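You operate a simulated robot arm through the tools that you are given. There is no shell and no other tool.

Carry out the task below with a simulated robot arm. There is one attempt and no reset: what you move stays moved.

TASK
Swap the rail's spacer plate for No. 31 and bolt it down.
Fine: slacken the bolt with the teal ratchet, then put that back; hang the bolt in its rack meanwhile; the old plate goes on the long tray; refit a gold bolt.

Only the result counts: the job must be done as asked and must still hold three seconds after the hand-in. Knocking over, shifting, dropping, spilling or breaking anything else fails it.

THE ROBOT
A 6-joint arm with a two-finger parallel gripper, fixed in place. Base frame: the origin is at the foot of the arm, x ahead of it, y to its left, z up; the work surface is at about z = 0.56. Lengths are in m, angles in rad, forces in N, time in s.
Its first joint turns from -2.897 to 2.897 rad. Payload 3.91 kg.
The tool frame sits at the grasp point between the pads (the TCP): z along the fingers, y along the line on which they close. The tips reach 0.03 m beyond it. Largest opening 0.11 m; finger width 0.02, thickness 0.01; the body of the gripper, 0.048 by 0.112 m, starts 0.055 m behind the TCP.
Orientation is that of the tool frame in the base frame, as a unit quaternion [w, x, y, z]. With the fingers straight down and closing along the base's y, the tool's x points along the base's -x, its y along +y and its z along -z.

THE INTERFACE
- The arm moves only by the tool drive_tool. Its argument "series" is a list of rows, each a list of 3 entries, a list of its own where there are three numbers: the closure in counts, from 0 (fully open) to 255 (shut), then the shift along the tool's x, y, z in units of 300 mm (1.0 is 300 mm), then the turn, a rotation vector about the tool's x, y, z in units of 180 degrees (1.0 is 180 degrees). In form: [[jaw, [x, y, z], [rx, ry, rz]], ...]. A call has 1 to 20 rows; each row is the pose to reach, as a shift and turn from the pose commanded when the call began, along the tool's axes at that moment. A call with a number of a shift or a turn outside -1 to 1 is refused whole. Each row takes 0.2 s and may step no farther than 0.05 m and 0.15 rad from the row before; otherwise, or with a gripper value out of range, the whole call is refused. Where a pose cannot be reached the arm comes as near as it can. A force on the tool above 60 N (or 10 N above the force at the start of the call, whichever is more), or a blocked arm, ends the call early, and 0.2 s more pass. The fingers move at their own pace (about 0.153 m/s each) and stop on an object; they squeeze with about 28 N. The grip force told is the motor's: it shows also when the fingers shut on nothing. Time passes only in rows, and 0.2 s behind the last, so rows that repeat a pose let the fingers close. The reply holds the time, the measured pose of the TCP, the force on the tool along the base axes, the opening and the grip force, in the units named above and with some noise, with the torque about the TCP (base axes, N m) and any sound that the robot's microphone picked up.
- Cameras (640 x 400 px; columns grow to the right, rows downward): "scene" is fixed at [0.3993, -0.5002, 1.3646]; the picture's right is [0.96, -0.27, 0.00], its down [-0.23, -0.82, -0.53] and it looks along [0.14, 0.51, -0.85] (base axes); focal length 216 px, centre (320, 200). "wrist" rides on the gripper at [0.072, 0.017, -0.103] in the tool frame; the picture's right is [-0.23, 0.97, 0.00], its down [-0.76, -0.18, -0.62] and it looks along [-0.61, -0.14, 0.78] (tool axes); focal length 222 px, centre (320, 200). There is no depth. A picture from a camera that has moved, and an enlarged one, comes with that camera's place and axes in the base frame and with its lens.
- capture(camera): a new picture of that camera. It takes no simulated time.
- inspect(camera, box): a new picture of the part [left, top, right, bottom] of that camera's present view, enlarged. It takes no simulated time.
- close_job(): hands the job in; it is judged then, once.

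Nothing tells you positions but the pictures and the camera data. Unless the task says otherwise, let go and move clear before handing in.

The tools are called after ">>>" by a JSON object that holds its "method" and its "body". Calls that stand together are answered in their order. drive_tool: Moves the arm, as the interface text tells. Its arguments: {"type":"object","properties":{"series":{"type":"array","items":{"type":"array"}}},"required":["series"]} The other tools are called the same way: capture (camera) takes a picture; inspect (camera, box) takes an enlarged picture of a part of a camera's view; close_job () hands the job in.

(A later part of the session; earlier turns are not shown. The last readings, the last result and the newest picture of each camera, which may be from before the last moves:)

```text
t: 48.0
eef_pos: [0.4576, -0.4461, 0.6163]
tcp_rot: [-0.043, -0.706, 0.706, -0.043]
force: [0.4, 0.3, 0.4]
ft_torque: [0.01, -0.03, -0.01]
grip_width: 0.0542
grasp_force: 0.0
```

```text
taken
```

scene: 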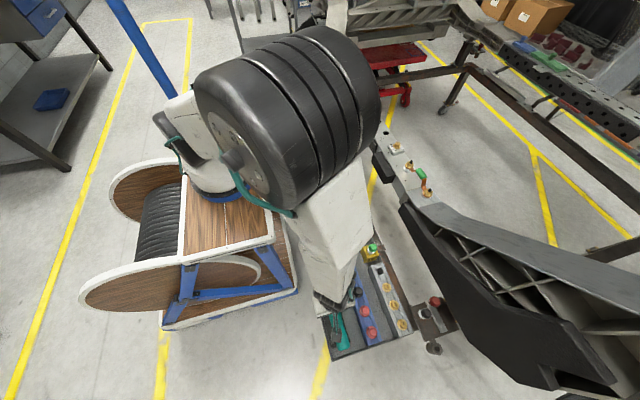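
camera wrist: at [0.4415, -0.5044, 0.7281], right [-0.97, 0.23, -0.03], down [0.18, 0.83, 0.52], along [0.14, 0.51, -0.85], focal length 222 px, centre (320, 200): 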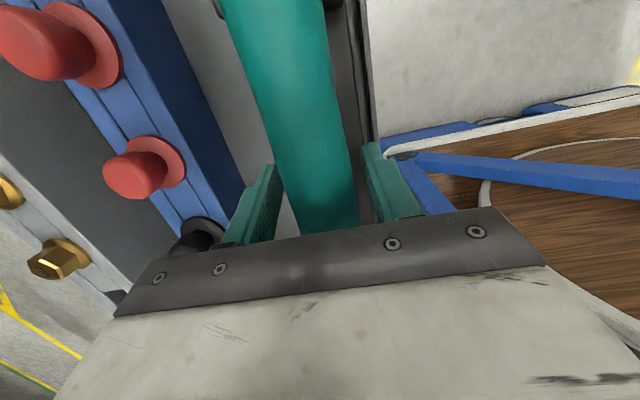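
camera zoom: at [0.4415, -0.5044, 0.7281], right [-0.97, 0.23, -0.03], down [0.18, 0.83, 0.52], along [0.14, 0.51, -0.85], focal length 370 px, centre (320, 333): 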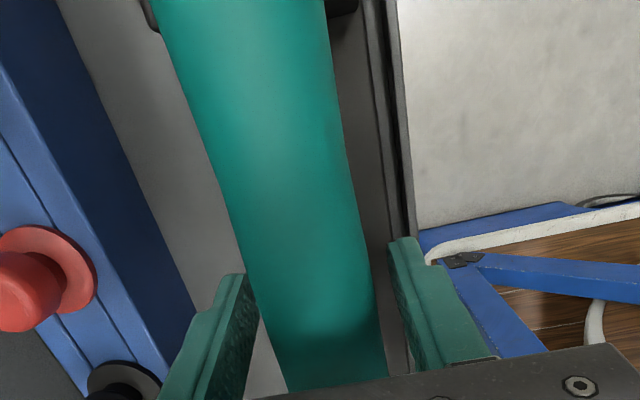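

I'm redoing the lift with smaller steps.

>>> {"method": "drive_tool", "body": {"series": [[130, [0.0084, 0, -0.066], [0, 0, 0]], [130, [0.021, 0, -0.165], [0, 0, 0]], [100, [0.038, 0, -0.3], [0, 0, 0]], [60, [0.055, 0, -0.43], [0, -0.02, 0]], [0, [0.07, 0, -0.56], [0, -0.04, 0]]]}}

>>> {"method": "capture", "body": {"camera": "wrist"}}

>>> {"method": "capture", "body": {"camera": "scene"}}

```text
t: 49.2
eef_pos: [0.4573, -0.4431, 0.7874]
tcp_rot: [0.001, -0.707, 0.707, 0.001]
force: [0.6, -0.2, 0.7]
ft_torque: [0.02, 0.01, -0.01]
grip_width: 0.1101
grasp_force: 0.1
```

```text
taken
camera wrist: at [0.4403, -0.5169, 0.8889], right [-0.97, 0.23, 0.0], down [0.18, 0.76, 0.63], along [0.14, 0.61, -0.78], focal length 222 px, centre (320, 200)
```

wrist: 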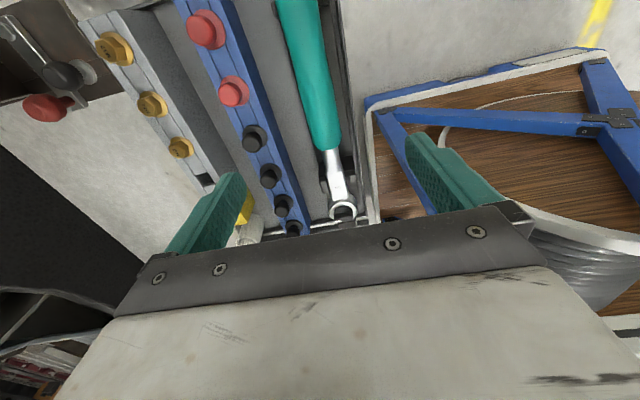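

```text
taken
```

scene: 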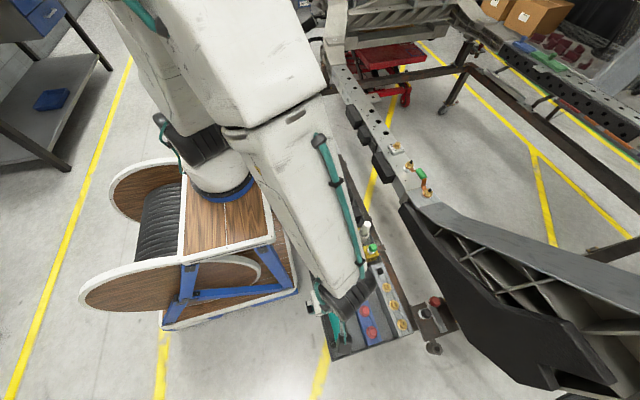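

The ratchet looks seated. I'm zooming on it and on the rail bolt.

>>> {"method": "inspect", "body": {"camera": "wrist", "box": [280, 80, 400, 225]}}

>>> {"method": "inspect", "body": {"camera": "scene", "box": [385, 130, 425, 160]}}

>>> {"method": "inspect", "body": {"camera": "wrist", "box": [70, 0, 250, 200]}}

```text
2.76 times, centred on (340, 152) of wrist
camera zoom: at [0.4403, -0.5169, 0.8889], right [-0.97, 0.23, 0.0], down [0.18, 0.76, 0.63], along [0.14, 0.61, -0.78], focal length 613 px, centre (265, 331)
```

zoom: 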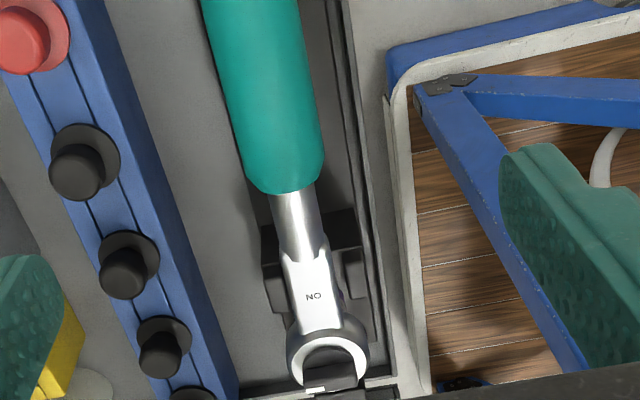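

```text
13.33 times, centred on (405, 145) of scene
camera zoom: at [0.3993, -0.5002, 1.3646], right [0.96, -0.27, 0.0], down [-0.23, -0.82, -0.53], along [0.14, 0.51, -0.85], focal length 2883 px, centre (-813, 933)
```

zoom: 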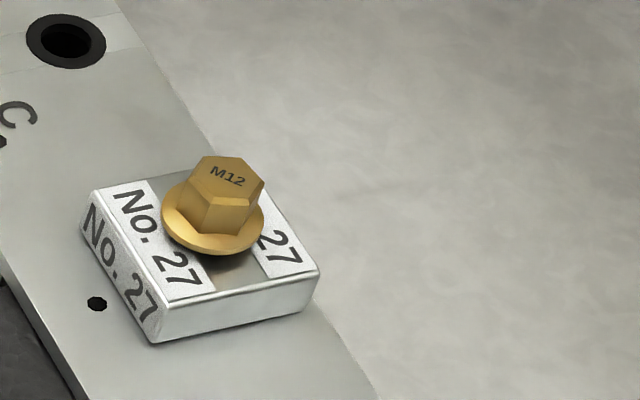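

```text
2.00 times, centred on (160, 100) of wrist
camera zoom: at [0.4403, -0.5169, 0.8889], right [-0.97, 0.23, 0.0], down [0.18, 0.76, 0.63], along [0.14, 0.61, -0.78], focal length 444 px, centre (640, 400)
```

zoom: 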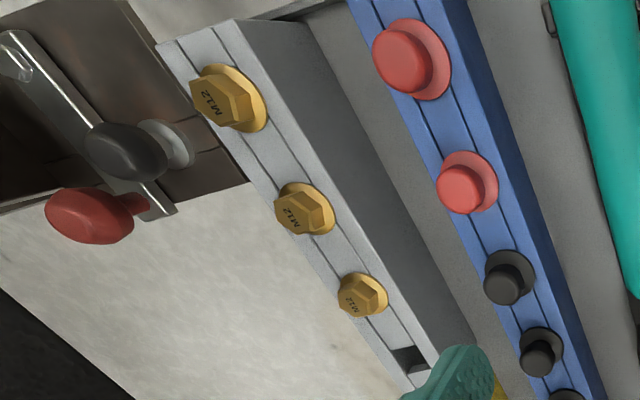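

The ratchet is back in its cradle and the bolt stands loose. I'm heading to the bolt with the jaws closing along x, so the wrist camera can guide the grasp.

>>> {"method": "drive_tool", "body": {"series": [[0, [0, 0, -0.14], [0, 0, 0]], [0, [-0.05, -0.05, -0.27], [0, 0, 0]], [0, [-0.15, -0.14, -0.37], [0, 0, 0]], [0, [-0.26, -0.23, -0.43], [0, 0, 0]], [0, [-0.37, -0.32, -0.45], [0, 0, 0]], [0, [-0.48, -0.41, -0.45], [0, 0, 0]], [0, [-0.59, -0.5, -0.45], [0, 0, 0]], [0, [-0.7, -0.59, -0.45], [0, 0, 0]], [0, [-0.81, -0.68, -0.45], [0, 0, 0]], [0, [-0.92, -0.77, -0.45], [0, 0, 0]]]}}

>>> {"method": "drive_tool", "body": {"series": [[0, [-0.11, -0.09, 0], [0, 0, 0]], [0, [-0.22, -0.18, 0], [0, 0, 0]], [0, [-0.33, -0.27, 0], [0, 0, 0]], [0, [-0.44, -0.36, 0.03], [0, 0, 0]], [0, [-0.55, -0.44, 0.08], [0, 0, 0]], [0, [-0.62, -0.52, 0.15], [0, 0, 0]]]}}

>>> {"method": "capture", "body": {"camera": "wrist"}}

```text
refused: row 3 steps farther than a row can; nothing moved
```

```text
t: 50.6
eef_pos: [0.6121, -0.2574, 0.7444]
tcp_rot: [-0.001, 0.707, -0.707, 0.0]
force: [0.0, -0.1, 0.1]
ft_torque: [-0.02, -0.01, -0.03]
grip_width: 0.11
grasp_force: 0.0
```

```text
taken
camera wrist: at [0.5946, -0.331, 0.8472], right [-0.97, 0.23, 0.0], down [0.18, 0.76, 0.62], along [0.14, 0.61, -0.78], focal length 222 px, centre (320, 200)
```

wrist: 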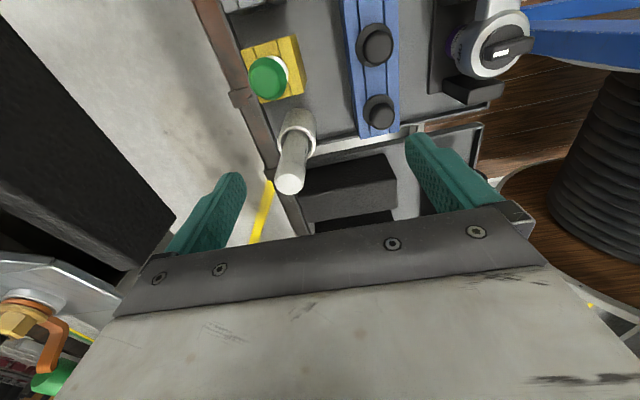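

The first call was refused and only the second ran, but nothing was touched. I'm going straight up before proceeding.

>>> {"method": "drive_tool", "body": {"series": [[0, [0, 0, -0.15], [0, 0, 0]], [0, [0, 0, -0.3], [0, 0, 0]], [0, [0, 0, -0.45], [0, 0, 0]], [0, [0, 0, -0.6], [0, 0, 0]], [0, [-0.09, -0.09, -0.65], [0, 0, 0]], [0, [-0.19, -0.19, -0.65], [0, 0, 0]], [0, [-0.29, -0.29, -0.65], [0, 0, 0]], [0, [-0.39, -0.39, -0.65], [0, 0, 0]], [0, [-0.49, -0.49, -0.65], [0, 0, 0]], [0, [-0.59, -0.59, -0.65], [0, 0, 0]], [0, [-0.69, -0.69, -0.6], [0, 0, 0]], [0, [-0.79, -0.78, -0.55], [0, 0, 0]], [0, [-0.89, -0.79, -0.5], [0, 0, 0]], [0, [-0.96, -0.79, -0.45], [0, 0, 0]]]}}

>>> {"method": "capture", "body": {"camera": "wrist"}}

>>> {"method": "capture", "body": {"camera": "scene"}}

```text
t: 53.6
eef_pos: [0.8508, 0.0297, 0.8783]
tcp_rot: [0.001, -0.707, 0.707, 0.0]
force: [-0.7, -1.4, 1.1]
ft_torque: [-0.01, 0.01, -0.03]
grip_width: 0.1099
grasp_force: 0.1
```

```text
taken
camera wrist: at [0.8346, -0.0437, 0.9812], right [-0.97, 0.23, 0.0], down [0.18, 0.76, 0.62], along [0.14, 0.61, -0.78], focal length 222 px, centre (320, 200)
```

wrist: 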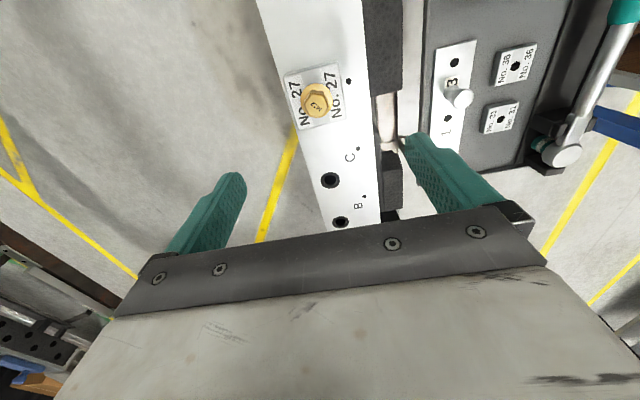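

```text
taken
```

scene: 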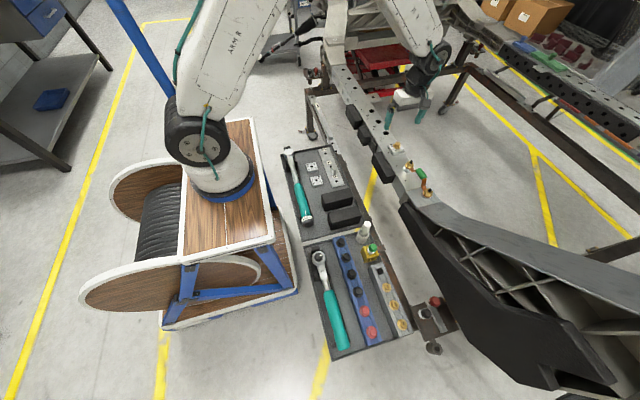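

I have a clear wrist view of the bolt, plate 27 and the holes. I'm zooming in.

>>> {"method": "inspect", "body": {"camera": "wrist", "box": [270, 55, 370, 135]}}

>>> {"method": "inspect", "body": {"camera": "scene", "box": [300, 240, 380, 360]}}

```text
5.00 times, centred on (320, 95) of wrist
camera zoom: at [0.8346, -0.0437, 0.9812], right [-0.97, 0.23, 0.0], down [0.18, 0.76, 0.62], along [0.14, 0.61, -0.78], focal length 1111 px, centre (320, 725)
```

zoom: 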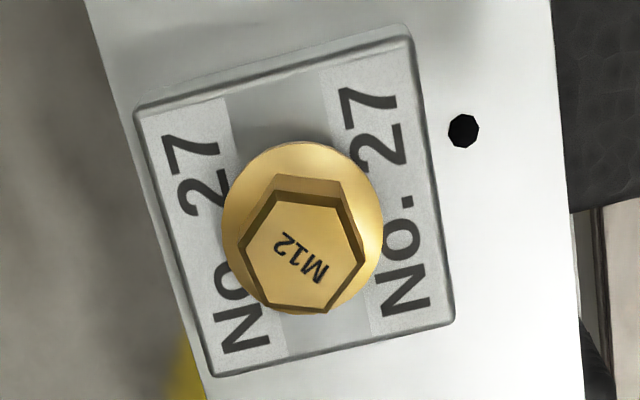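

```text
3.33 times, centred on (340, 300) of scene
camera zoom: at [0.3993, -0.5002, 1.3646], right [0.96, -0.27, 0.0], down [-0.23, -0.82, -0.53], along [0.14, 0.51, -0.85], focal length 721 px, centre (253, -133)
```

zoom: 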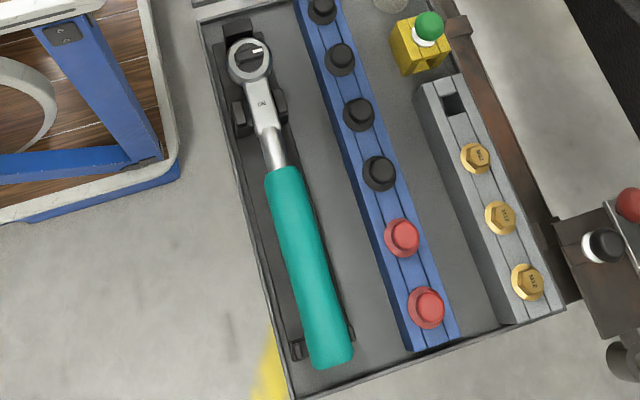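

The bolt is at about (0.851, 0.010) and its hex flats suit a closing direction of 10° from x. I'm centring over it with that rotation.

>>> {"method": "drive_tool", "body": {"series": [[0, [0.03, 0, 0.05], [0, 0, -0.028]], [0, [0.067, 0, 0.1], [0, 0, -0.0556]], [60, [0.067, 0, 0.1], [0, 0, -0.0556]], [100, [0.067, 0, 0.1], [0, 0, -0.0556]]]}}

>>> {"method": "capture", "body": {"camera": "wrist"}}

>>> {"method": "inspect", "body": {"camera": "wrist", "box": [240, 80, 400, 200]}}

```text
t: 54.6
eef_pos: [0.8519, 0.0106, 0.8505]
tcp_rot: [0.0, 0.766, -0.643, -0.001]
force: [0.0, 0.1, -0.5]
ft_torque: [-0.04, 0.03, 0.02]
grip_width: 0.0669
grasp_force: 0.0
```

```text
taken
camera wrist: at [0.8472, -0.0656, 0.952], right [-1.0, 0.05, 0.0], down [0.04, 0.78, 0.62], along [0.03, 0.62, -0.78], focal length 222 px, centre (320, 200)
```

wrist: 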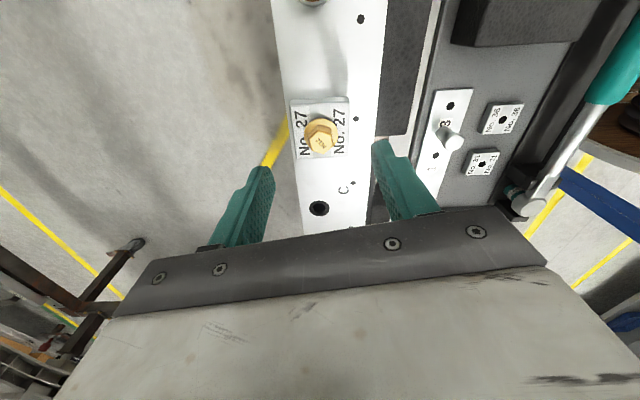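

```text
3.33 times, centred on (320, 140) of wrist
camera zoom: at [0.8472, -0.0656, 0.952], right [-1.0, 0.05, 0.0], down [0.04, 0.78, 0.62], along [0.03, 0.62, -0.78], focal length 740 px, centre (320, 400)
```

zoom: 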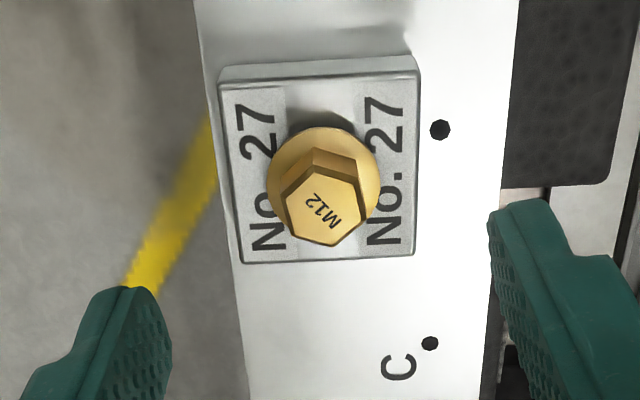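

The bolt top is at (0.851, 0.010, 0.781), and the jaws are aligned to the flats. I'm lowering and gripping the hex.

>>> {"method": "drive_tool", "body": {"series": [[120, [0, 0.003, 0.06], [0, 0, 0]], [140, [0, 0.003, 0.12], [0, 0, 0]], [140, [0, 0.003, 0.156], [0, 0, 0]], [140, [0, 0.003, 0.156], [0, 0, 0]]]}}

>>> {"method": "inspect", "body": {"camera": "wrist", "box": [240, 100, 400, 220]}}

>>> {"method": "inspect", "body": {"camera": "scene", "box": [380, 120, 430, 160]}}

```text
t: 55.6
eef_pos: [0.8493, 0.0101, 0.8014]
tcp_rot: [-0.001, 0.766, -0.643, 0.0]
force: [-0.5, 0.0, 0.4]
ft_torque: [-0.01, 0.0, 0.0]
grip_width: 0.0496
grasp_force: 0.1
```

```text
3.33 times, centred on (320, 160) of wrist
camera zoom: at [0.8455, -0.0661, 0.9037], right [-1.0, 0.05, 0.0], down [0.04, 0.78, 0.62], along [0.03, 0.62, -0.78], focal length 740 px, centre (320, 333)
```

zoom: 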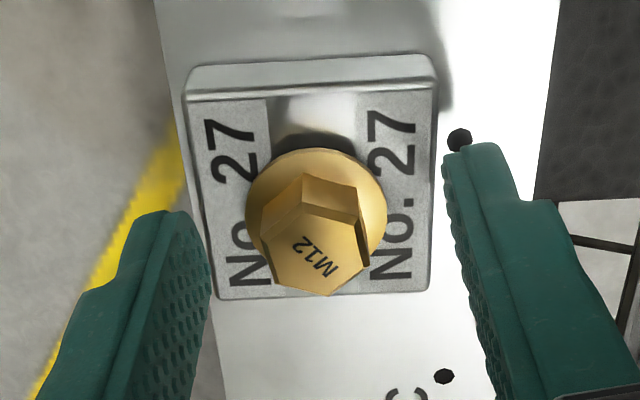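

```text
10.00 times, centred on (405, 140) of scene
camera zoom: at [0.3993, -0.5002, 1.3646], right [0.96, -0.27, 0.0], down [-0.23, -0.82, -0.53], along [0.14, 0.51, -0.85], focal length 2162 px, centre (-530, 800)
```

zoom: 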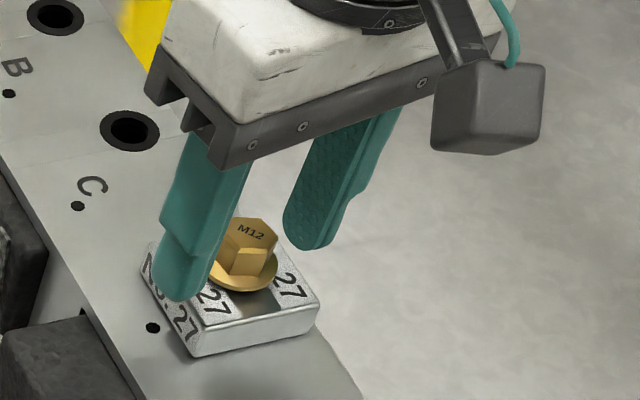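

It's well bracketed. I'm closing on the hex.

>>> {"method": "drive_tool", "body": {"series": [[255, [-0.004, 0, 0], [0, 0, 0]], [255, [-0.004, 0, 0], [0, 0, 0]], [255, [-0.004, 0, 0], [0, 0, 0]]]}}

>>> {"method": "inspect", "body": {"camera": "wrist", "box": [240, 100, 400, 220]}}

```text
t: 56.4
eef_pos: [0.8506, 0.0092, 0.8014]
tcp_rot: [-0.002, 0.766, -0.643, 0.0]
force: [14.3, -7.9, -4.9]
ft_torque: [-0.19, -0.36, -0.02]
grip_width: 0.0279
grasp_force: 28.0
```

```text
3.33 times, centred on (320, 160) of wrist
camera zoom: at [0.8462, -0.0657, 0.9038], right [-1.0, 0.06, 0.0], down [0.04, 0.78, 0.62], along [0.04, 0.62, -0.78], focal length 740 px, centre (320, 333)
```

zoom: 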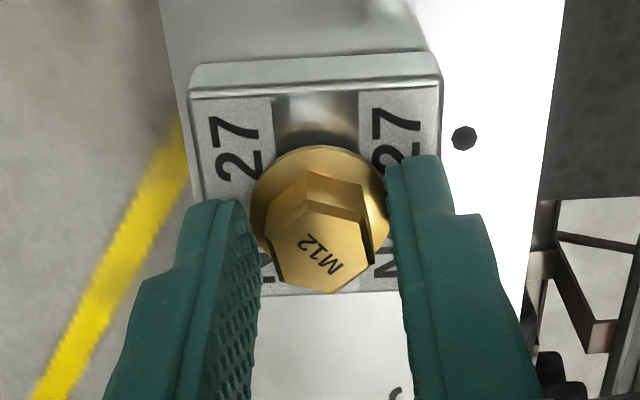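

It closed on the flange (28 mm). I'm opening, raising 5 mm and regripping on the hex.

>>> {"method": "drive_tool", "body": {"series": [[170, [-0.004, 0, 0], [0, 0, 0]], [150, [-0.004, 0.0, -0.005], [0, 0, 0]], [150, [-0.004, 0.0, -0.017], [0, 0, 0]], [255, [-0.004, 0.0, -0.017], [0, 0, 0]], [255, [-0.004, 0.0, -0.017], [0, 0, 0]], [255, [-0.004, 0.0, -0.017], [0, 0, 0]]]}}

>>> {"method": "inspect", "body": {"camera": "wrist", "box": [240, 100, 400, 220]}}

```text
t: 57.8
eef_pos: [0.8507, 0.0119, 0.8065]
tcp_rot: [-0.001, 0.766, -0.643, 0.0]
force: [10.5, 3.2, -0.3]
ft_torque: [0.07, -0.13, 0.03]
grip_width: 0.0189
grasp_force: 28.1
```

```text
3.33 times, centred on (320, 160) of wrist
camera zoom: at [0.8458, -0.0628, 0.9092], right [-1.0, 0.05, 0.0], down [0.04, 0.78, 0.62], along [0.04, 0.62, -0.78], focal length 740 px, centre (320, 333)
```

zoom: 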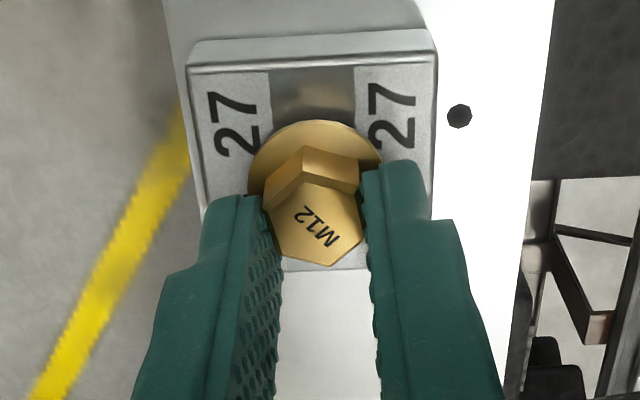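

Now it grips the hex at 19 mm. I'm gently pulling up to see whether the bolt is free.

>>> {"method": "drive_tool", "body": {"series": [[255, [0, -0.003, -0.006], [0, 0, 0]], [255, [0, -0.003, -0.015], [0, 0, 0]]]}}

>>> {"method": "inspect", "body": {"camera": "scene", "box": [380, 120, 430, 160]}}

```text
t: 58.4
eef_pos: [0.849, 0.0126, 0.8093]
tcp_rot: [0.0, 0.766, -0.643, -0.001]
force: [2.9, 4.9, -19.3]
ft_torque: [0.15, -0.16, 0.01]
grip_width: 0.0189
grasp_force: 27.9
```

```text
10.00 times, centred on (405, 140) of scene
camera zoom: at [0.3993, -0.5002, 1.3646], right [0.96, -0.27, 0.0], down [-0.23, -0.82, -0.53], along [0.14, 0.51, -0.85], focal length 2162 px, centre (-530, 800)
```

zoom: 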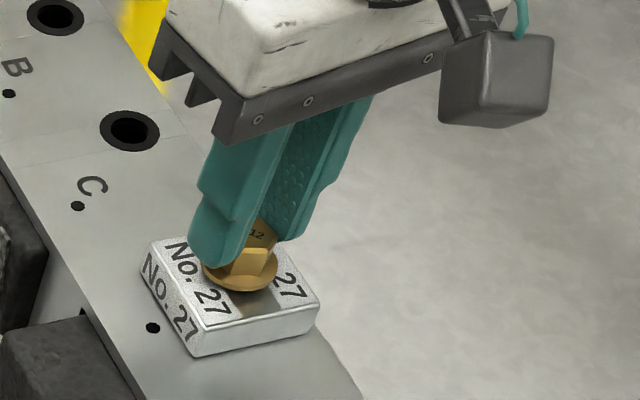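

The bolt resists with about 19 N, so it's still threaded. I'm turning it CCW by hand.

>>> {"method": "drive_tool", "body": {"series": [[255, [0, 0, 0.008], [0, 0, 0]], [255, [0, 0, 0.008], [0, 0, -0.04]], [255, [0, 0, 0.008], [0, 0, -0.08]], [255, [0, 0, 0.006], [0, 0, -0.12]], [255, [0, 0, 0.004], [0, 0, -0.16]], [255, [0, 0, 0.002], [0, 0, -0.2]]]}}

>>> {"method": "inspect", "body": {"camera": "scene", "box": [380, 120, 430, 160]}}

>>> {"method": "inspect", "body": {"camera": "wrist", "box": [240, 100, 400, 220]}}

```text
t: 59.8
eef_pos: [0.8494, 0.0105, 0.8108]
tcp_rot: [-0.001, 0.928, -0.373, 0.0]
force: [-11.0, -5.8, 14.4]
ft_torque: [-0.09, 0.37, 0.0]
grip_width: 0.0187
grasp_force: 28.1
```

```text
10.00 times, centred on (405, 140) of scene
camera zoom: at [0.3993, -0.5002, 1.3646], right [0.96, -0.27, 0.0], down [-0.23, -0.82, -0.53], along [0.14, 0.51, -0.85], focal length 2162 px, centre (-530, 800)
```

zoom: 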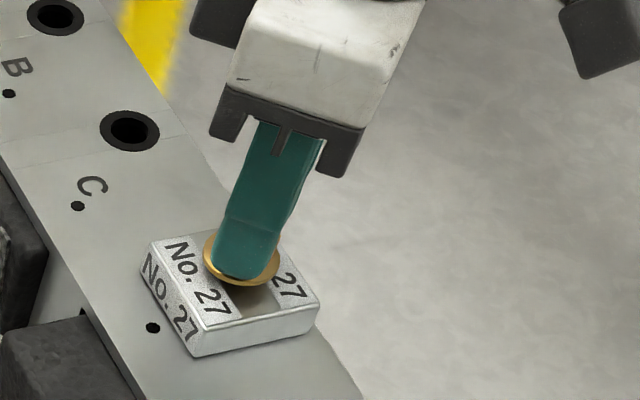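

```text
3.33 times, centred on (320, 160) of wrist
camera zoom: at [0.8907, -0.0533, 0.9134], right [-0.84, -0.54, 0.0], down [-0.43, 0.66, 0.62], along [-0.34, 0.52, -0.78], focal length 740 px, centre (320, 333)
```

zoom: 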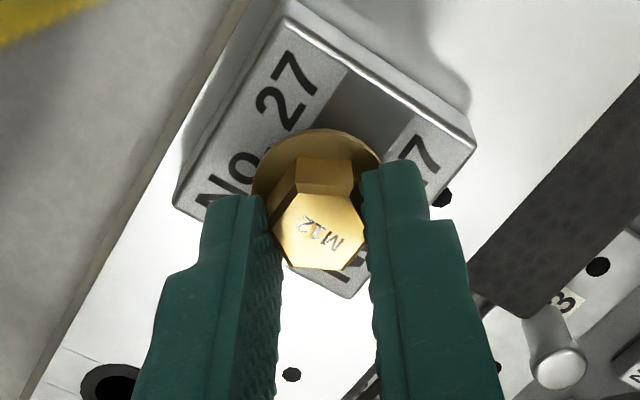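

The bolt is rising as it turns. I'm continuing CCW and following it upward.

>>> {"method": "drive_tool", "body": {"series": [[255, [0, 0, -0.01], [0, 0, 0]], [255, [0, 0, -0.012], [0, 0, -0.04]], [255, [0, 0, -0.014], [0, 0, -0.08]], [255, [0, 0, -0.016], [0, 0, -0.12]], [255, [0, 0, -0.018], [0, 0, -0.16]], [255, [0, 0, -0.02], [0, 0, -0.2]]]}}

>>> {"method": "inspect", "body": {"camera": "scene", "box": [380, 120, 430, 160]}}

>>> {"method": "inspect", "body": {"camera": "wrist", "box": [240, 100, 400, 220]}}

```text
t: 61.2
eef_pos: [0.8499, 0.0103, 0.8147]
tcp_rot: [-0.001, 0.998, -0.069, -0.002]
force: [-10.3, -15.6, -18.1]
ft_torque: [-0.37, 0.35, 0.0]
grip_width: 0.0187
grasp_force: 27.8
```

```text
10.00 times, centred on (405, 140) of scene
camera zoom: at [0.3993, -0.5002, 1.3646], right [0.96, -0.27, 0.0], down [-0.23, -0.82, -0.53], along [0.14, 0.51, -0.85], focal length 2162 px, centre (-530, 800)
```

zoom: 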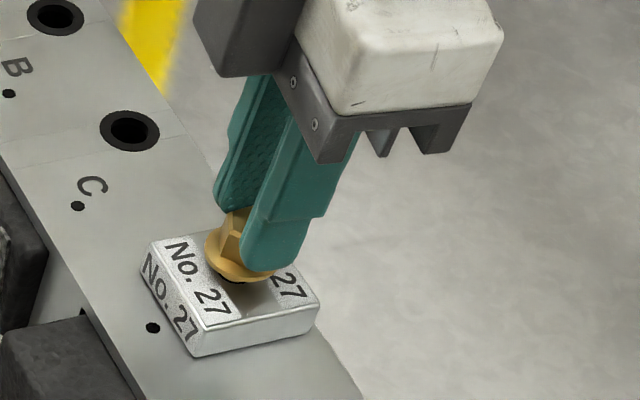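

```text
3.33 times, centred on (320, 160) of wrist
camera zoom: at [0.9199, -0.0174, 0.9177], right [-0.36, -0.93, 0.0], down [-0.73, 0.28, 0.63], along [-0.58, 0.23, -0.78], focal length 740 px, centre (320, 333)
```

zoom: 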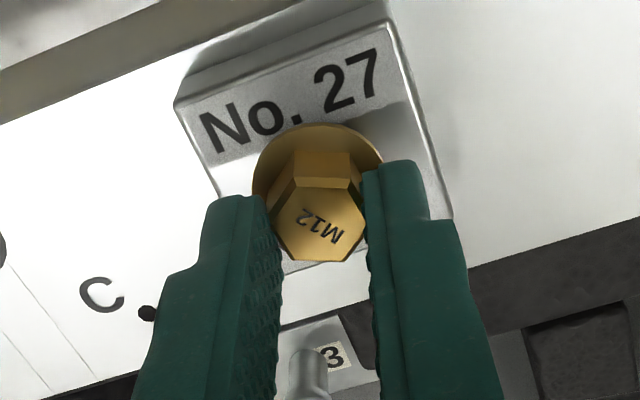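

The shank is emerging. I'm continuing to unscrew, relieving the small side load.

>>> {"method": "drive_tool", "body": {"series": [[255, [-0.002, 0.0036, 0.003], [0, 0, 0]], [255, [-0.002, 0.0036, 0.001], [0, 0, -0.04]], [255, [-0.002, 0.0036, -0.001], [0, 0, -0.08]], [255, [-0.002, 0.0036, -0.003], [0, 0, -0.12]], [255, [-0.002, 0.0036, -0.005], [0, 0, -0.16]], [255, [-0.002, 0.0036, -0.007], [0, 0, -0.2]]]}}

>>> {"method": "inspect", "body": {"camera": "scene", "box": [380, 120, 430, 160]}}

>>> {"method": "inspect", "body": {"camera": "wrist", "box": [240, 100, 400, 220]}}

```text
t: 61.9
eef_pos: [0.8485, 0.0108, 0.8162]
tcp_rot: [0.012, 1.0, -0.013, 0.002]
force: [4.0, -52.1, -1.4]
ft_torque: [-1.32, 0.37, -0.03]
grip_width: 0.019
grasp_force: 28.2
out of reach, approached as far as the arm can: row 2, 3
stopped in row 3: the force on the tool passed its limit at 65 N (the readings are from after the stop); the commanded pose is now the measured one
```

```text
10.00 times, centred on (405, 140) of scene
camera zoom: at [0.3993, -0.5002, 1.3646], right [0.96, -0.27, 0.0], down [-0.23, -0.82, -0.53], along [0.14, 0.51, -0.85], focal length 2162 px, centre (-530, 800)
```

zoom: 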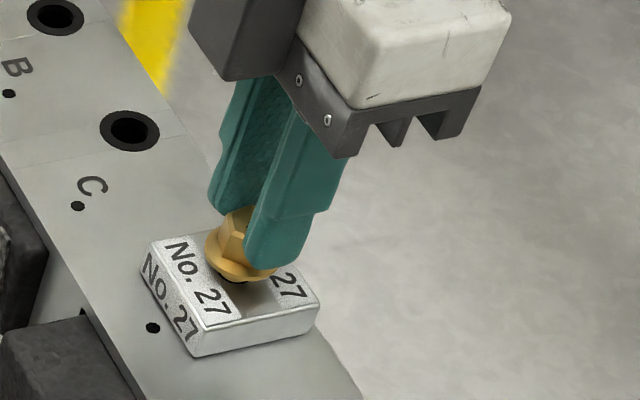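

```text
3.33 times, centred on (320, 160) of wrist
camera zoom: at [0.9212, -0.0061, 0.919], right [-0.25, -0.97, 0.02], down [-0.76, 0.21, 0.61], along [-0.6, 0.14, -0.79], focal length 740 px, centre (320, 333)
```

zoom: 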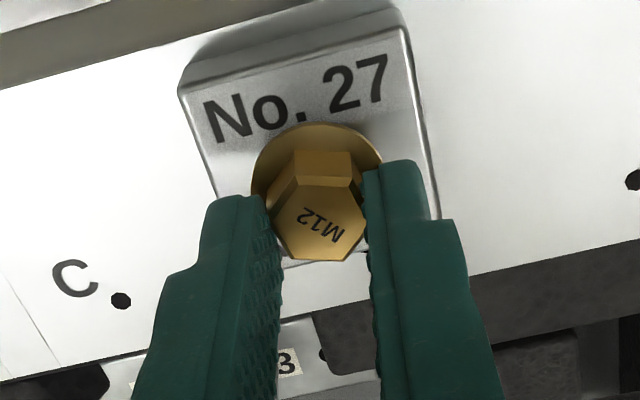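

The wrist hit its limit at this yaw. I'm releasing, levelling, and turning back 120° to regrip on the hex.

>>> {"method": "drive_tool", "body": {"series": [[200, [0, 0, 0], [0, 0, 0]], [150, [0, 0, 0], [0, 0, 0]], [140, [0, 0, -0.003], [0.0076, -0.001, 0]], [140, [0, 0, -0.003], [0.0076, -0.001, 0]]]}}

>>> {"method": "inspect", "body": {"camera": "wrist", "box": [240, 100, 400, 220]}}

```text
t: 62.9
eef_pos: [0.8487, 0.0169, 0.816]
tcp_rot: [0.012, 1.0, -0.011, 0.004]
force: [0.3, 0.4, 0.6]
ft_torque: [-0.02, 0.0, -0.03]
grip_width: 0.0496
grasp_force: 0.0
```

```text
3.33 times, centred on (320, 160) of wrist
camera zoom: at [0.9209, 0.0002, 0.9194], right [-0.25, -0.97, 0.02], down [-0.76, 0.21, 0.61], along [-0.6, 0.14, -0.79], focal length 740 px, centre (320, 333)
```

zoom: 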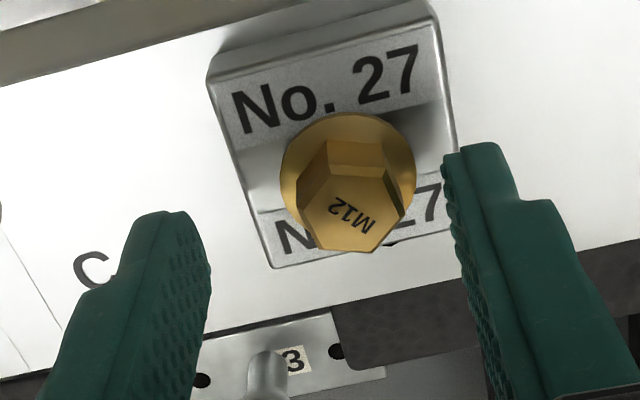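

I'm rotating back 120° with the jaws open around the hex.

>>> {"method": "drive_tool", "body": {"series": [[140, [0, 0, 0], [0, 0, 0.045]], [140, [0, 0, 0], [0, 0, 0.09]], [140, [0, 0, 0], [0, 0, 0.135]], [140, [0, 0, 0], [0, 0, 0.18]], [140, [0, 0, 0], [0, 0, 0.225]], [140, [0, 0, 0], [0, 0, 0.27]], [140, [0, 0, 0], [0, 0, 0.315]], [140, [0, 0, 0], [0, 0, 0.36]], [140, [0, 0, 0], [0, 0, 0.405]], [140, [0, 0, 0], [0, 0, 0.45]], [140, [0, 0, 0], [0, 0, 0.495]], [140, [0, 0, 0], [0, 0, 0.54]], [140, [0, 0, 0], [0, 0, 0.585]], [140, [0, 0, 0], [0, 0, 0.63]], [140, [0, 0, 0], [0, 0, 0.667]]]}}

>>> {"method": "inspect", "body": {"camera": "wrist", "box": [240, 100, 400, 220]}}

>>> {"method": "inspect", "body": {"camera": "scene", "box": [380, 120, 430, 160]}}

```text
t: 66.1
eef_pos: [0.8494, 0.0171, 0.8165]
tcp_rot: [0.001, -0.489, 0.872, 0.0]
force: [-0.9, 0.1, 0.0]
ft_torque: [0.0, 0.02, -0.01]
grip_width: 0.0497
grasp_force: 0.1
```

```text
3.33 times, centred on (320, 160) of wrist
camera zoom: at [0.7967, -0.0371, 0.9192], right [-0.71, 0.7, 0.0], down [0.55, 0.55, 0.63], along [0.44, 0.45, -0.78], focal length 740 px, centre (320, 333)
```

zoom: 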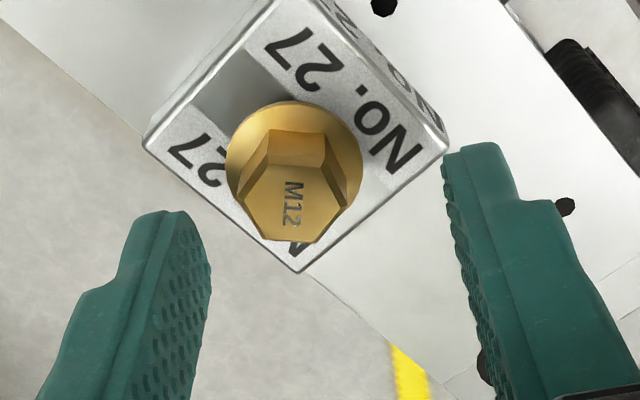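

```text
10.00 times, centred on (405, 140) of scene
camera zoom: at [0.3993, -0.5002, 1.3646], right [0.96, -0.27, 0.0], down [-0.23, -0.82, -0.53], along [0.14, 0.51, -0.85], focal length 2162 px, centre (-530, 800)
```

zoom: 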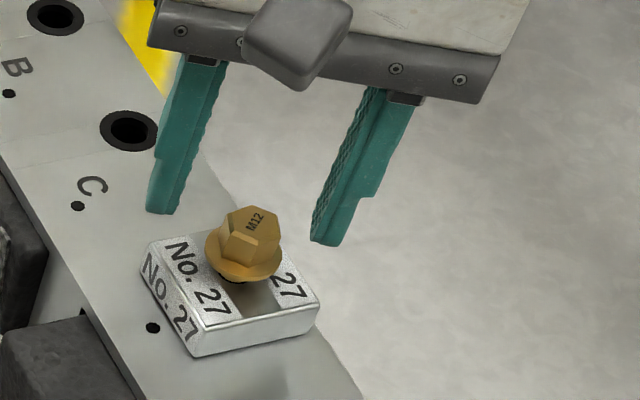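

The bolt is at about (0.849, 0.010). I'm zooming on the hex to align the jaws with its flats.

>>> {"method": "inspect", "body": {"camera": "wrist", "box": [290, 120, 340, 160]}}

```text
10.00 times, centred on (315, 140) of wrist
camera zoom: at [0.7967, -0.0371, 0.9192], right [-0.71, 0.7, 0.0], down [0.55, 0.55, 0.63], along [0.44, 0.45, -0.78], focal length 2221 px, centre (370, 800)
```

zoom: 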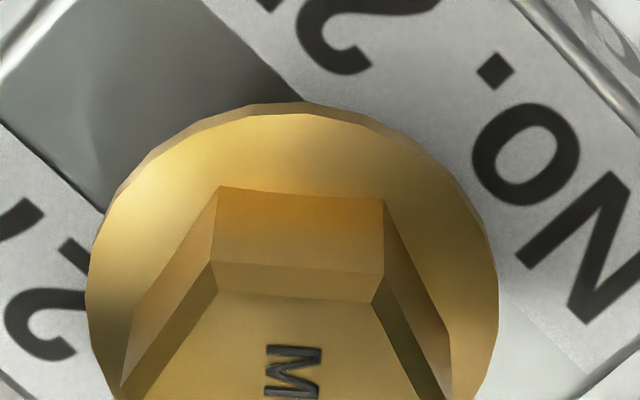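

The flats suit a yaw of -79.5°, which gives plenty of turning range. I'm rotating there, centring and regripping.

>>> {"method": "drive_tool", "body": {"series": [[140, [0.0202, -0.0123, 0], [0, 0, 0]], [140, [0.0202, -0.0123, 0], [0, 0, 0.045]], [140, [0.0202, -0.0123, 0], [0, 0, 0.09]], [140, [0.0202, -0.0123, 0], [0, 0, 0.135]], [140, [0.0202, -0.0123, 0], [0, 0, 0.18]], [140, [0.0202, -0.0123, 0], [0, 0, 0.225]], [140, [0.0202, -0.0123, 0.01], [0, 0, 0.267]]]}}

>>> {"method": "inspect", "body": {"camera": "wrist", "box": [240, 100, 400, 220]}}

>>> {"method": "inspect", "body": {"camera": "scene", "box": [380, 120, 430, 160]}}

```text
t: 67.7
eef_pos: [0.8497, 0.01, 0.8136]
tcp_rot: [0.002, -0.09, 0.996, 0.001]
force: [-0.2, -0.1, 0.4]
ft_torque: [0.02, 0.01, 0.02]
grip_width: 0.0496
grasp_force: 0.0
```

```text
3.33 times, centred on (320, 160) of wrist
camera zoom: at [0.7748, 0.0127, 0.9158], right [0.05, 1.0, 0.0], down [0.78, -0.04, 0.63], along [0.63, -0.03, -0.78], focal length 740 px, centre (320, 333)
```

zoom: 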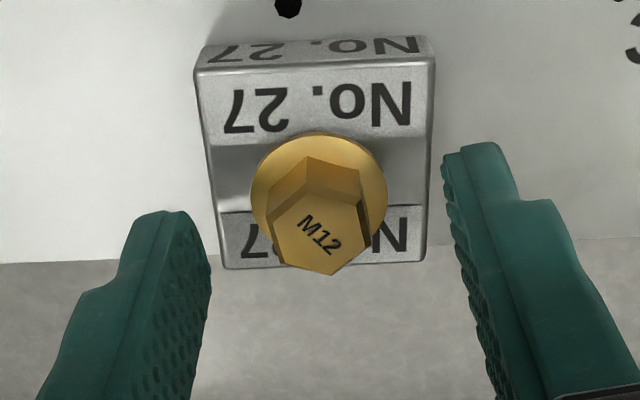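

```text
10.00 times, centred on (405, 140) of scene
camera zoom: at [0.3993, -0.5002, 1.3646], right [0.96, -0.27, 0.0], down [-0.23, -0.82, -0.53], along [0.14, 0.51, -0.85], focal length 2162 px, centre (-530, 800)
```

zoom: 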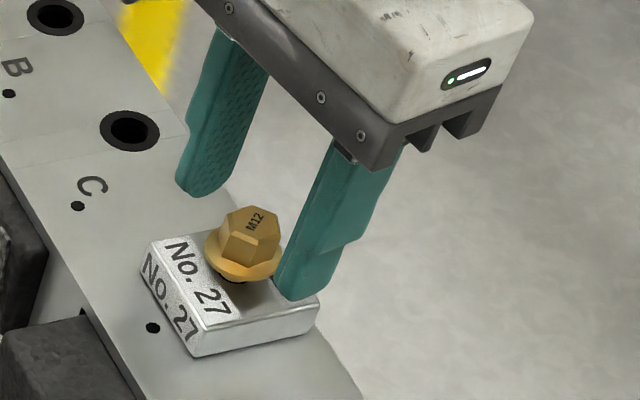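

The jaws are aligned with the flats. I'm closing.

>>> {"method": "drive_tool", "body": {"series": [[200, [0, 0, -0.003], [0, 0, 0]], [255, [0, 0, -0.003], [0, 0, 0]], [255, [0, 0, -0.003], [0, 0, 0]]]}}

>>> {"method": "inspect", "body": {"camera": "wrist", "box": [240, 100, 400, 220]}}

```text
t: 68.5
eef_pos: [0.8498, 0.0092, 0.8138]
tcp_rot: [0.001, -0.091, 0.996, 0.001]
force: [1.4, 1.8, -1.7]
ft_torque: [-0.05, -0.08, 0.0]
grip_width: 0.0191
grasp_force: 27.9
```

```text
3.33 times, centred on (320, 160) of wrist
camera zoom: at [0.7747, 0.0123, 0.9167], right [0.05, 1.0, 0.0], down [0.78, -0.04, 0.63], along [0.63, -0.03, -0.78], focal length 740 px, centre (320, 333)
```

zoom: 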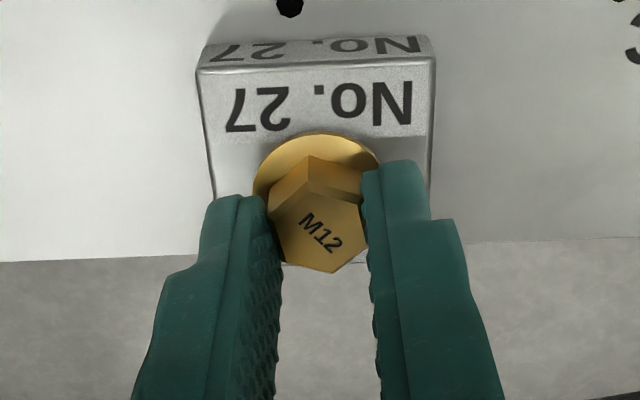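

It's gripping the hex with low side loads. I'm unscrewing CCW while following upward.

>>> {"method": "drive_tool", "body": {"series": [[255, [0, 0, -0.002], [0, 0, -0.04]], [255, [0, 0, -0.004], [0, 0, -0.08]], [255, [0, 0, -0.006], [0, 0, -0.12]], [255, [0, 0, -0.008], [0, 0, -0.16]], [255, [0, 0, -0.01], [0, 0, -0.2]]]}}

```text
t: 69.7
eef_pos: [0.8489, 0.0108, 0.8163]
tcp_rot: [0.001, -0.395, 0.919, 0.001]
force: [7.5, -3.7, -14.9]
ft_torque: [-0.03, -0.23, -0.01]
grip_width: 0.019
grasp_force: 28.2
```

>>> {"method": "drive_tool", "body": {"series": [[255, [0, 0, 0], [0, 0, -0.04]], [255, [0, 0, 0], [0, 0, -0.08]], [255, [0, 0, 0], [0, 0, -0.12]], [255, [0, 0, 0], [0, 0, -0.16]], [255, [0, 0, 0], [0, 0, -0.2]]]}}

>>> {"method": "inspect", "body": {"camera": "scene", "box": [380, 120, 430, 160]}}

```text
t: 70.9
eef_pos: [0.8486, 0.0095, 0.8171]
tcp_rot: [0.002, -0.661, 0.75, 0.0]
force: [-0.5, 0.1, -1.6]
ft_torque: [-0.01, -0.01, 0.02]
grip_width: 0.0191
grasp_force: 27.8
```

```text
10.00 times, centred on (405, 140) of scene
camera zoom: at [0.3993, -0.5002, 1.3646], right [0.96, -0.27, 0.0], down [-0.23, -0.82, -0.53], along [0.14, 0.51, -0.85], focal length 2162 px, centre (-530, 800)
```

zoom: 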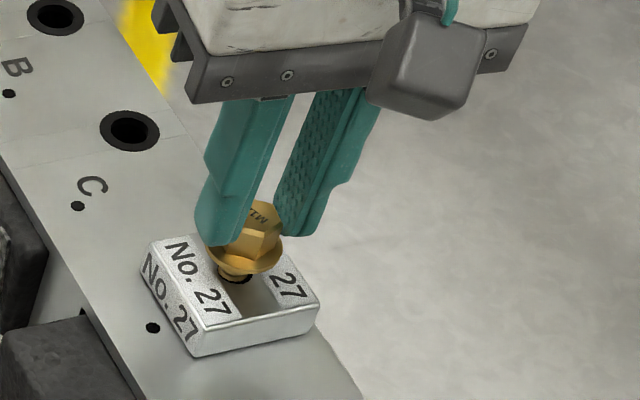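

The forces have dropped to about the bolt's own weight, so it's probably free. I'm lifting.

>>> {"method": "drive_tool", "body": {"series": [[255, [0, 0, -0.015], [0, 0, 0]], [255, [0, 0, -0.04], [0, 0, 0]], [255, [0, 0, -0.08], [0, 0, 0]]]}}

>>> {"method": "inspect", "body": {"camera": "scene", "box": [380, 120, 430, 160]}}

```text
t: 71.7
eef_pos: [0.8482, 0.0074, 0.8426]
tcp_rot: [0.002, -0.66, 0.751, 0.0]
force: [0.2, -0.5, -0.4]
ft_torque: [-0.03, -0.01, 0.02]
grip_width: 0.0188
grasp_force: 27.9
```

```text
10.00 times, centred on (405, 140) of scene
camera zoom: at [0.3993, -0.5002, 1.3646], right [0.96, -0.27, 0.0], down [-0.23, -0.82, -0.53], along [0.14, 0.51, -0.85], focal length 2162 px, centre (-530, 800)
```

zoom: 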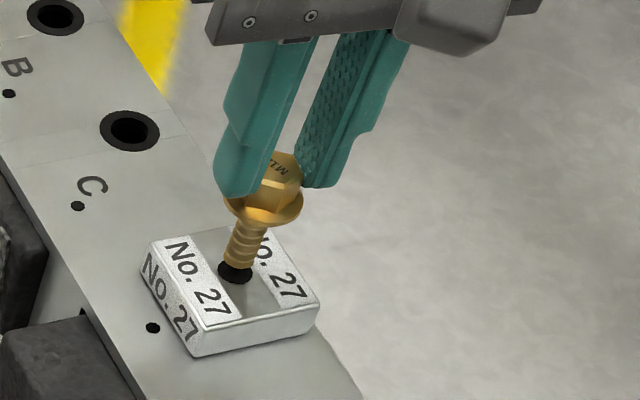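

The bolt is out. I'm lifting high, then moving -x and afterwards -y toward the grey rack's empty pocket.

>>> {"method": "drive_tool", "body": {"series": [[255, [0, 0, -0.12], [0, 0, 0]], [255, [0, 0, -0.24], [0, 0, 0]], [255, [0, 0, -0.36], [0, 0, 0]], [255, [0.019, 0.145, -0.36], [0, 0, 0]], [255, [0.038, 0.29, -0.36], [0, 0, 0]], [255, [0.057, 0.435, -0.36], [0, 0, 0]], [255, [0.076, 0.58, -0.36], [0, 0, 0]], [255, [0.095, 0.727, -0.36], [0, 0, 0]]]}}

>>> {"method": "inspect", "body": {"camera": "scene", "box": [330, 90, 430, 170]}}

>>> {"method": "capture", "body": {"camera": "wrist"}}

```text
t: 73.5
eef_pos: [0.6304, 0.0094, 0.9481]
tcp_rot: [0.003, -0.659, 0.752, 0.0]
force: [1.1, -0.6, -1.5]
ft_torque: [0.01, 0.0, 0.0]
grip_width: 0.0189
grasp_force: 28.0
```

```text
5.00 times, centred on (380, 130) of scene
camera zoom: at [0.3993, -0.5002, 1.3646], right [0.96, -0.27, 0.0], down [-0.23, -0.82, -0.53], along [0.14, 0.51, -0.85], focal length 1081 px, centre (20, 550)
```

zoom: 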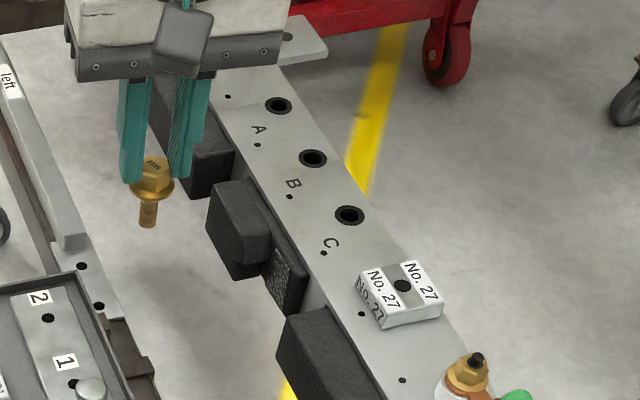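

```text
taken
camera wrist: at [0.6038, -0.061, 1.0506], right [-0.94, 0.35, 0.0], down [0.27, 0.73, 0.63], along [0.22, 0.59, -0.78], focal length 222 px, centre (320, 200)
```

wrist: 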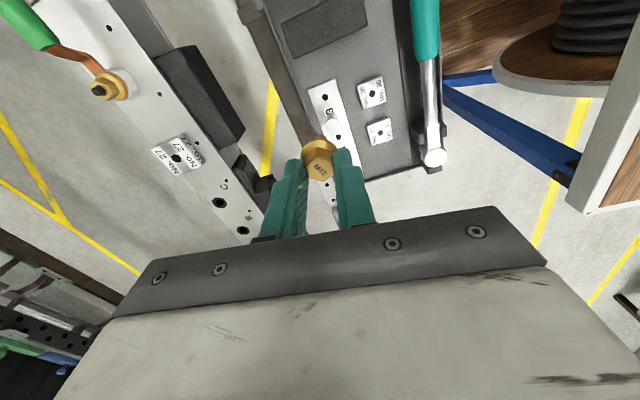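

The bolt is held upright. I'm moving along -y toward the rack.

>>> {"method": "drive_tool", "body": {"series": [[255, [0.132, -0.017, 0], [0, 0, 0]], [255, [0.264, -0.034, 0], [0, 0, 0]], [255, [0.396, -0.051, 0], [0, 0, 0]], [255, [0.528, -0.068, 0.05], [0, 0, 0]], [255, [0.66, -0.085, 0.1], [0, 0, 0]], [255, [0.792, -0.102, 0.15], [0, 0, 0]], [255, [0.926, -0.12, 0.2], [0, 0, 0]]]}}

>>> {"method": "capture", "body": {"camera": "wrist"}}

```text
t: 75.1
eef_pos: [0.6274, -0.2685, 0.8885]
tcp_rot: [0.003, -0.66, 0.752, 0.001]
force: [-0.4, 0.4, -1.0]
ft_torque: [-0.02, -0.04, 0.0]
grip_width: 0.0192
grasp_force: 28.2
```

```text
taken
camera wrist: at [0.6018, -0.3396, 0.9906], right [-0.94, 0.35, 0.0], down [0.27, 0.73, 0.63], along [0.22, 0.59, -0.78], focal length 222 px, centre (320, 200)
```

wrist: 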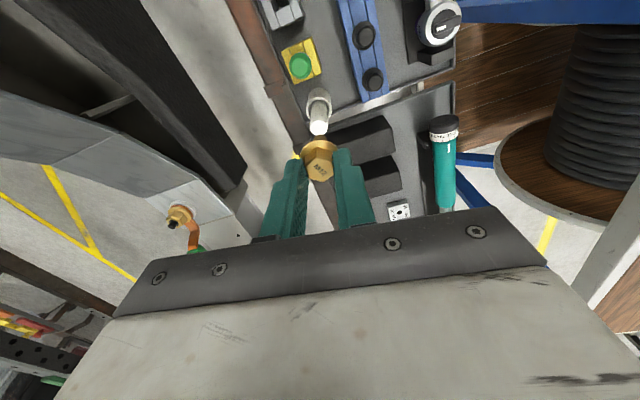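

>>> {"method": "drive_tool", "body": {"series": [[255, [0.12, -0.02, 0.0], [0, 0, 0]], [255, [0.24, -0.045, 0.08], [0, 0, 0]], [255, [0.33, -0.065, 0.18], [0, 0, 0]], [255, [0.365, -0.074, 0.295], [0, 0, 0]]]}}

>>> {"method": "capture", "body": {"camera": "wrist"}}

>>> {"method": "inspect", "body": {"camera": "wrist", "box": [240, 40, 400, 160]}}

```text
t: 76.1
eef_pos: [0.6357, -0.3801, 0.801]
tcp_rot: [0.003, -0.66, 0.752, 0.0]
force: [0.2, -0.1, -0.1]
ft_torque: [-0.03, 0.0, -0.01]
grip_width: 0.019
grasp_force: 27.3
```

```text
taken
camera wrist: at [0.6107, -0.4511, 0.9028], right [-0.94, 0.35, 0.0], down [0.27, 0.73, 0.63], along [0.22, 0.59, -0.78], focal length 222 px, centre (320, 200)
```

wrist: 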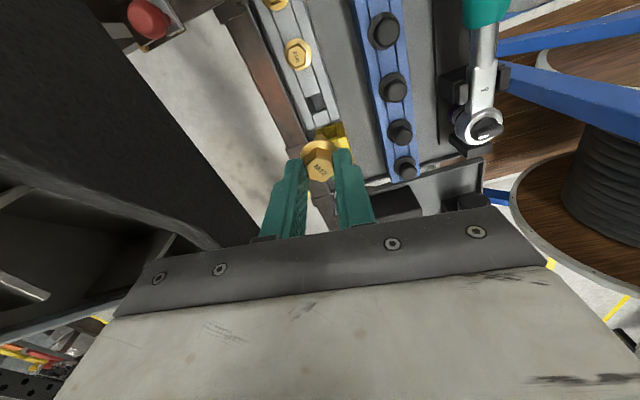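

```text
3.33 times, centred on (320, 100) of wrist
camera zoom: at [0.6107, -0.4511, 0.9028], right [-0.94, 0.35, 0.0], down [0.27, 0.73, 0.63], along [0.22, 0.59, -0.78], focal length 740 px, centre (320, 533)
```

zoom: 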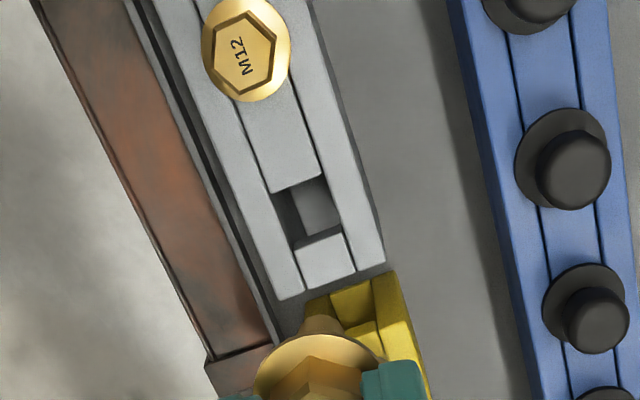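

The pocket is near (0.644, -0.378). I'm descending part-way to triangulate its height.

>>> {"method": "drive_tool", "body": {"series": [[255, [0, 0, 0.11], [0, 0, 0]], [255, [0, 0, 0.22], [0, 0, 0]]]}}

>>> {"method": "inspect", "body": {"camera": "wrist", "box": [240, 40, 400, 160]}}

>>> {"method": "inspect", "body": {"camera": "scene", "box": [350, 230, 410, 290]}}

```text
t: 76.7
eef_pos: [0.6356, -0.3822, 0.7343]
tcp_rot: [0.002, -0.659, 0.752, 0.0]
force: [-0.9, 0.0, -0.6]
ft_torque: [-0.01, 0.01, -0.02]
grip_width: 0.0187
grasp_force: 27.8
```

```text
3.33 times, centred on (320, 100) of wrist
camera zoom: at [0.6099, -0.4524, 0.836], right [-0.94, 0.35, 0.0], down [0.27, 0.73, 0.63], along [0.22, 0.59, -0.78], focal length 740 px, centre (320, 533)
```

zoom: 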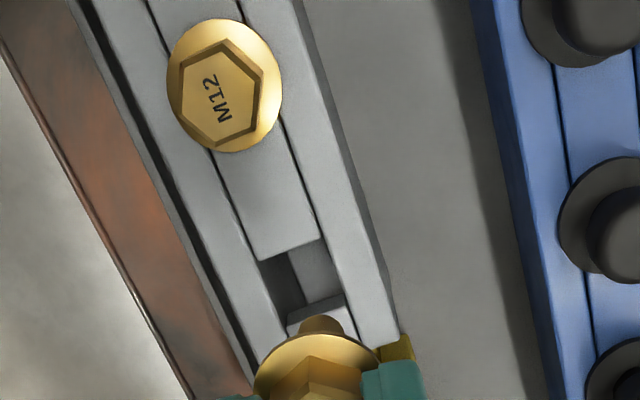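

```text
6.67 times, centred on (380, 260) of scene
camera zoom: at [0.3993, -0.5002, 1.3646], right [0.96, -0.27, 0.0], down [-0.23, -0.82, -0.53], along [0.14, 0.51, -0.85], focal length 1442 px, centre (-80, -200)
```

zoom: 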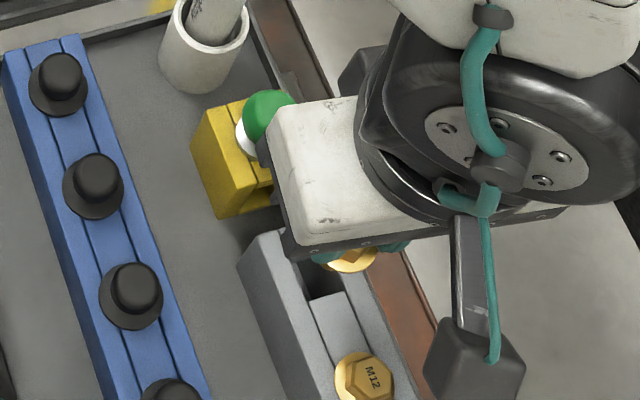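

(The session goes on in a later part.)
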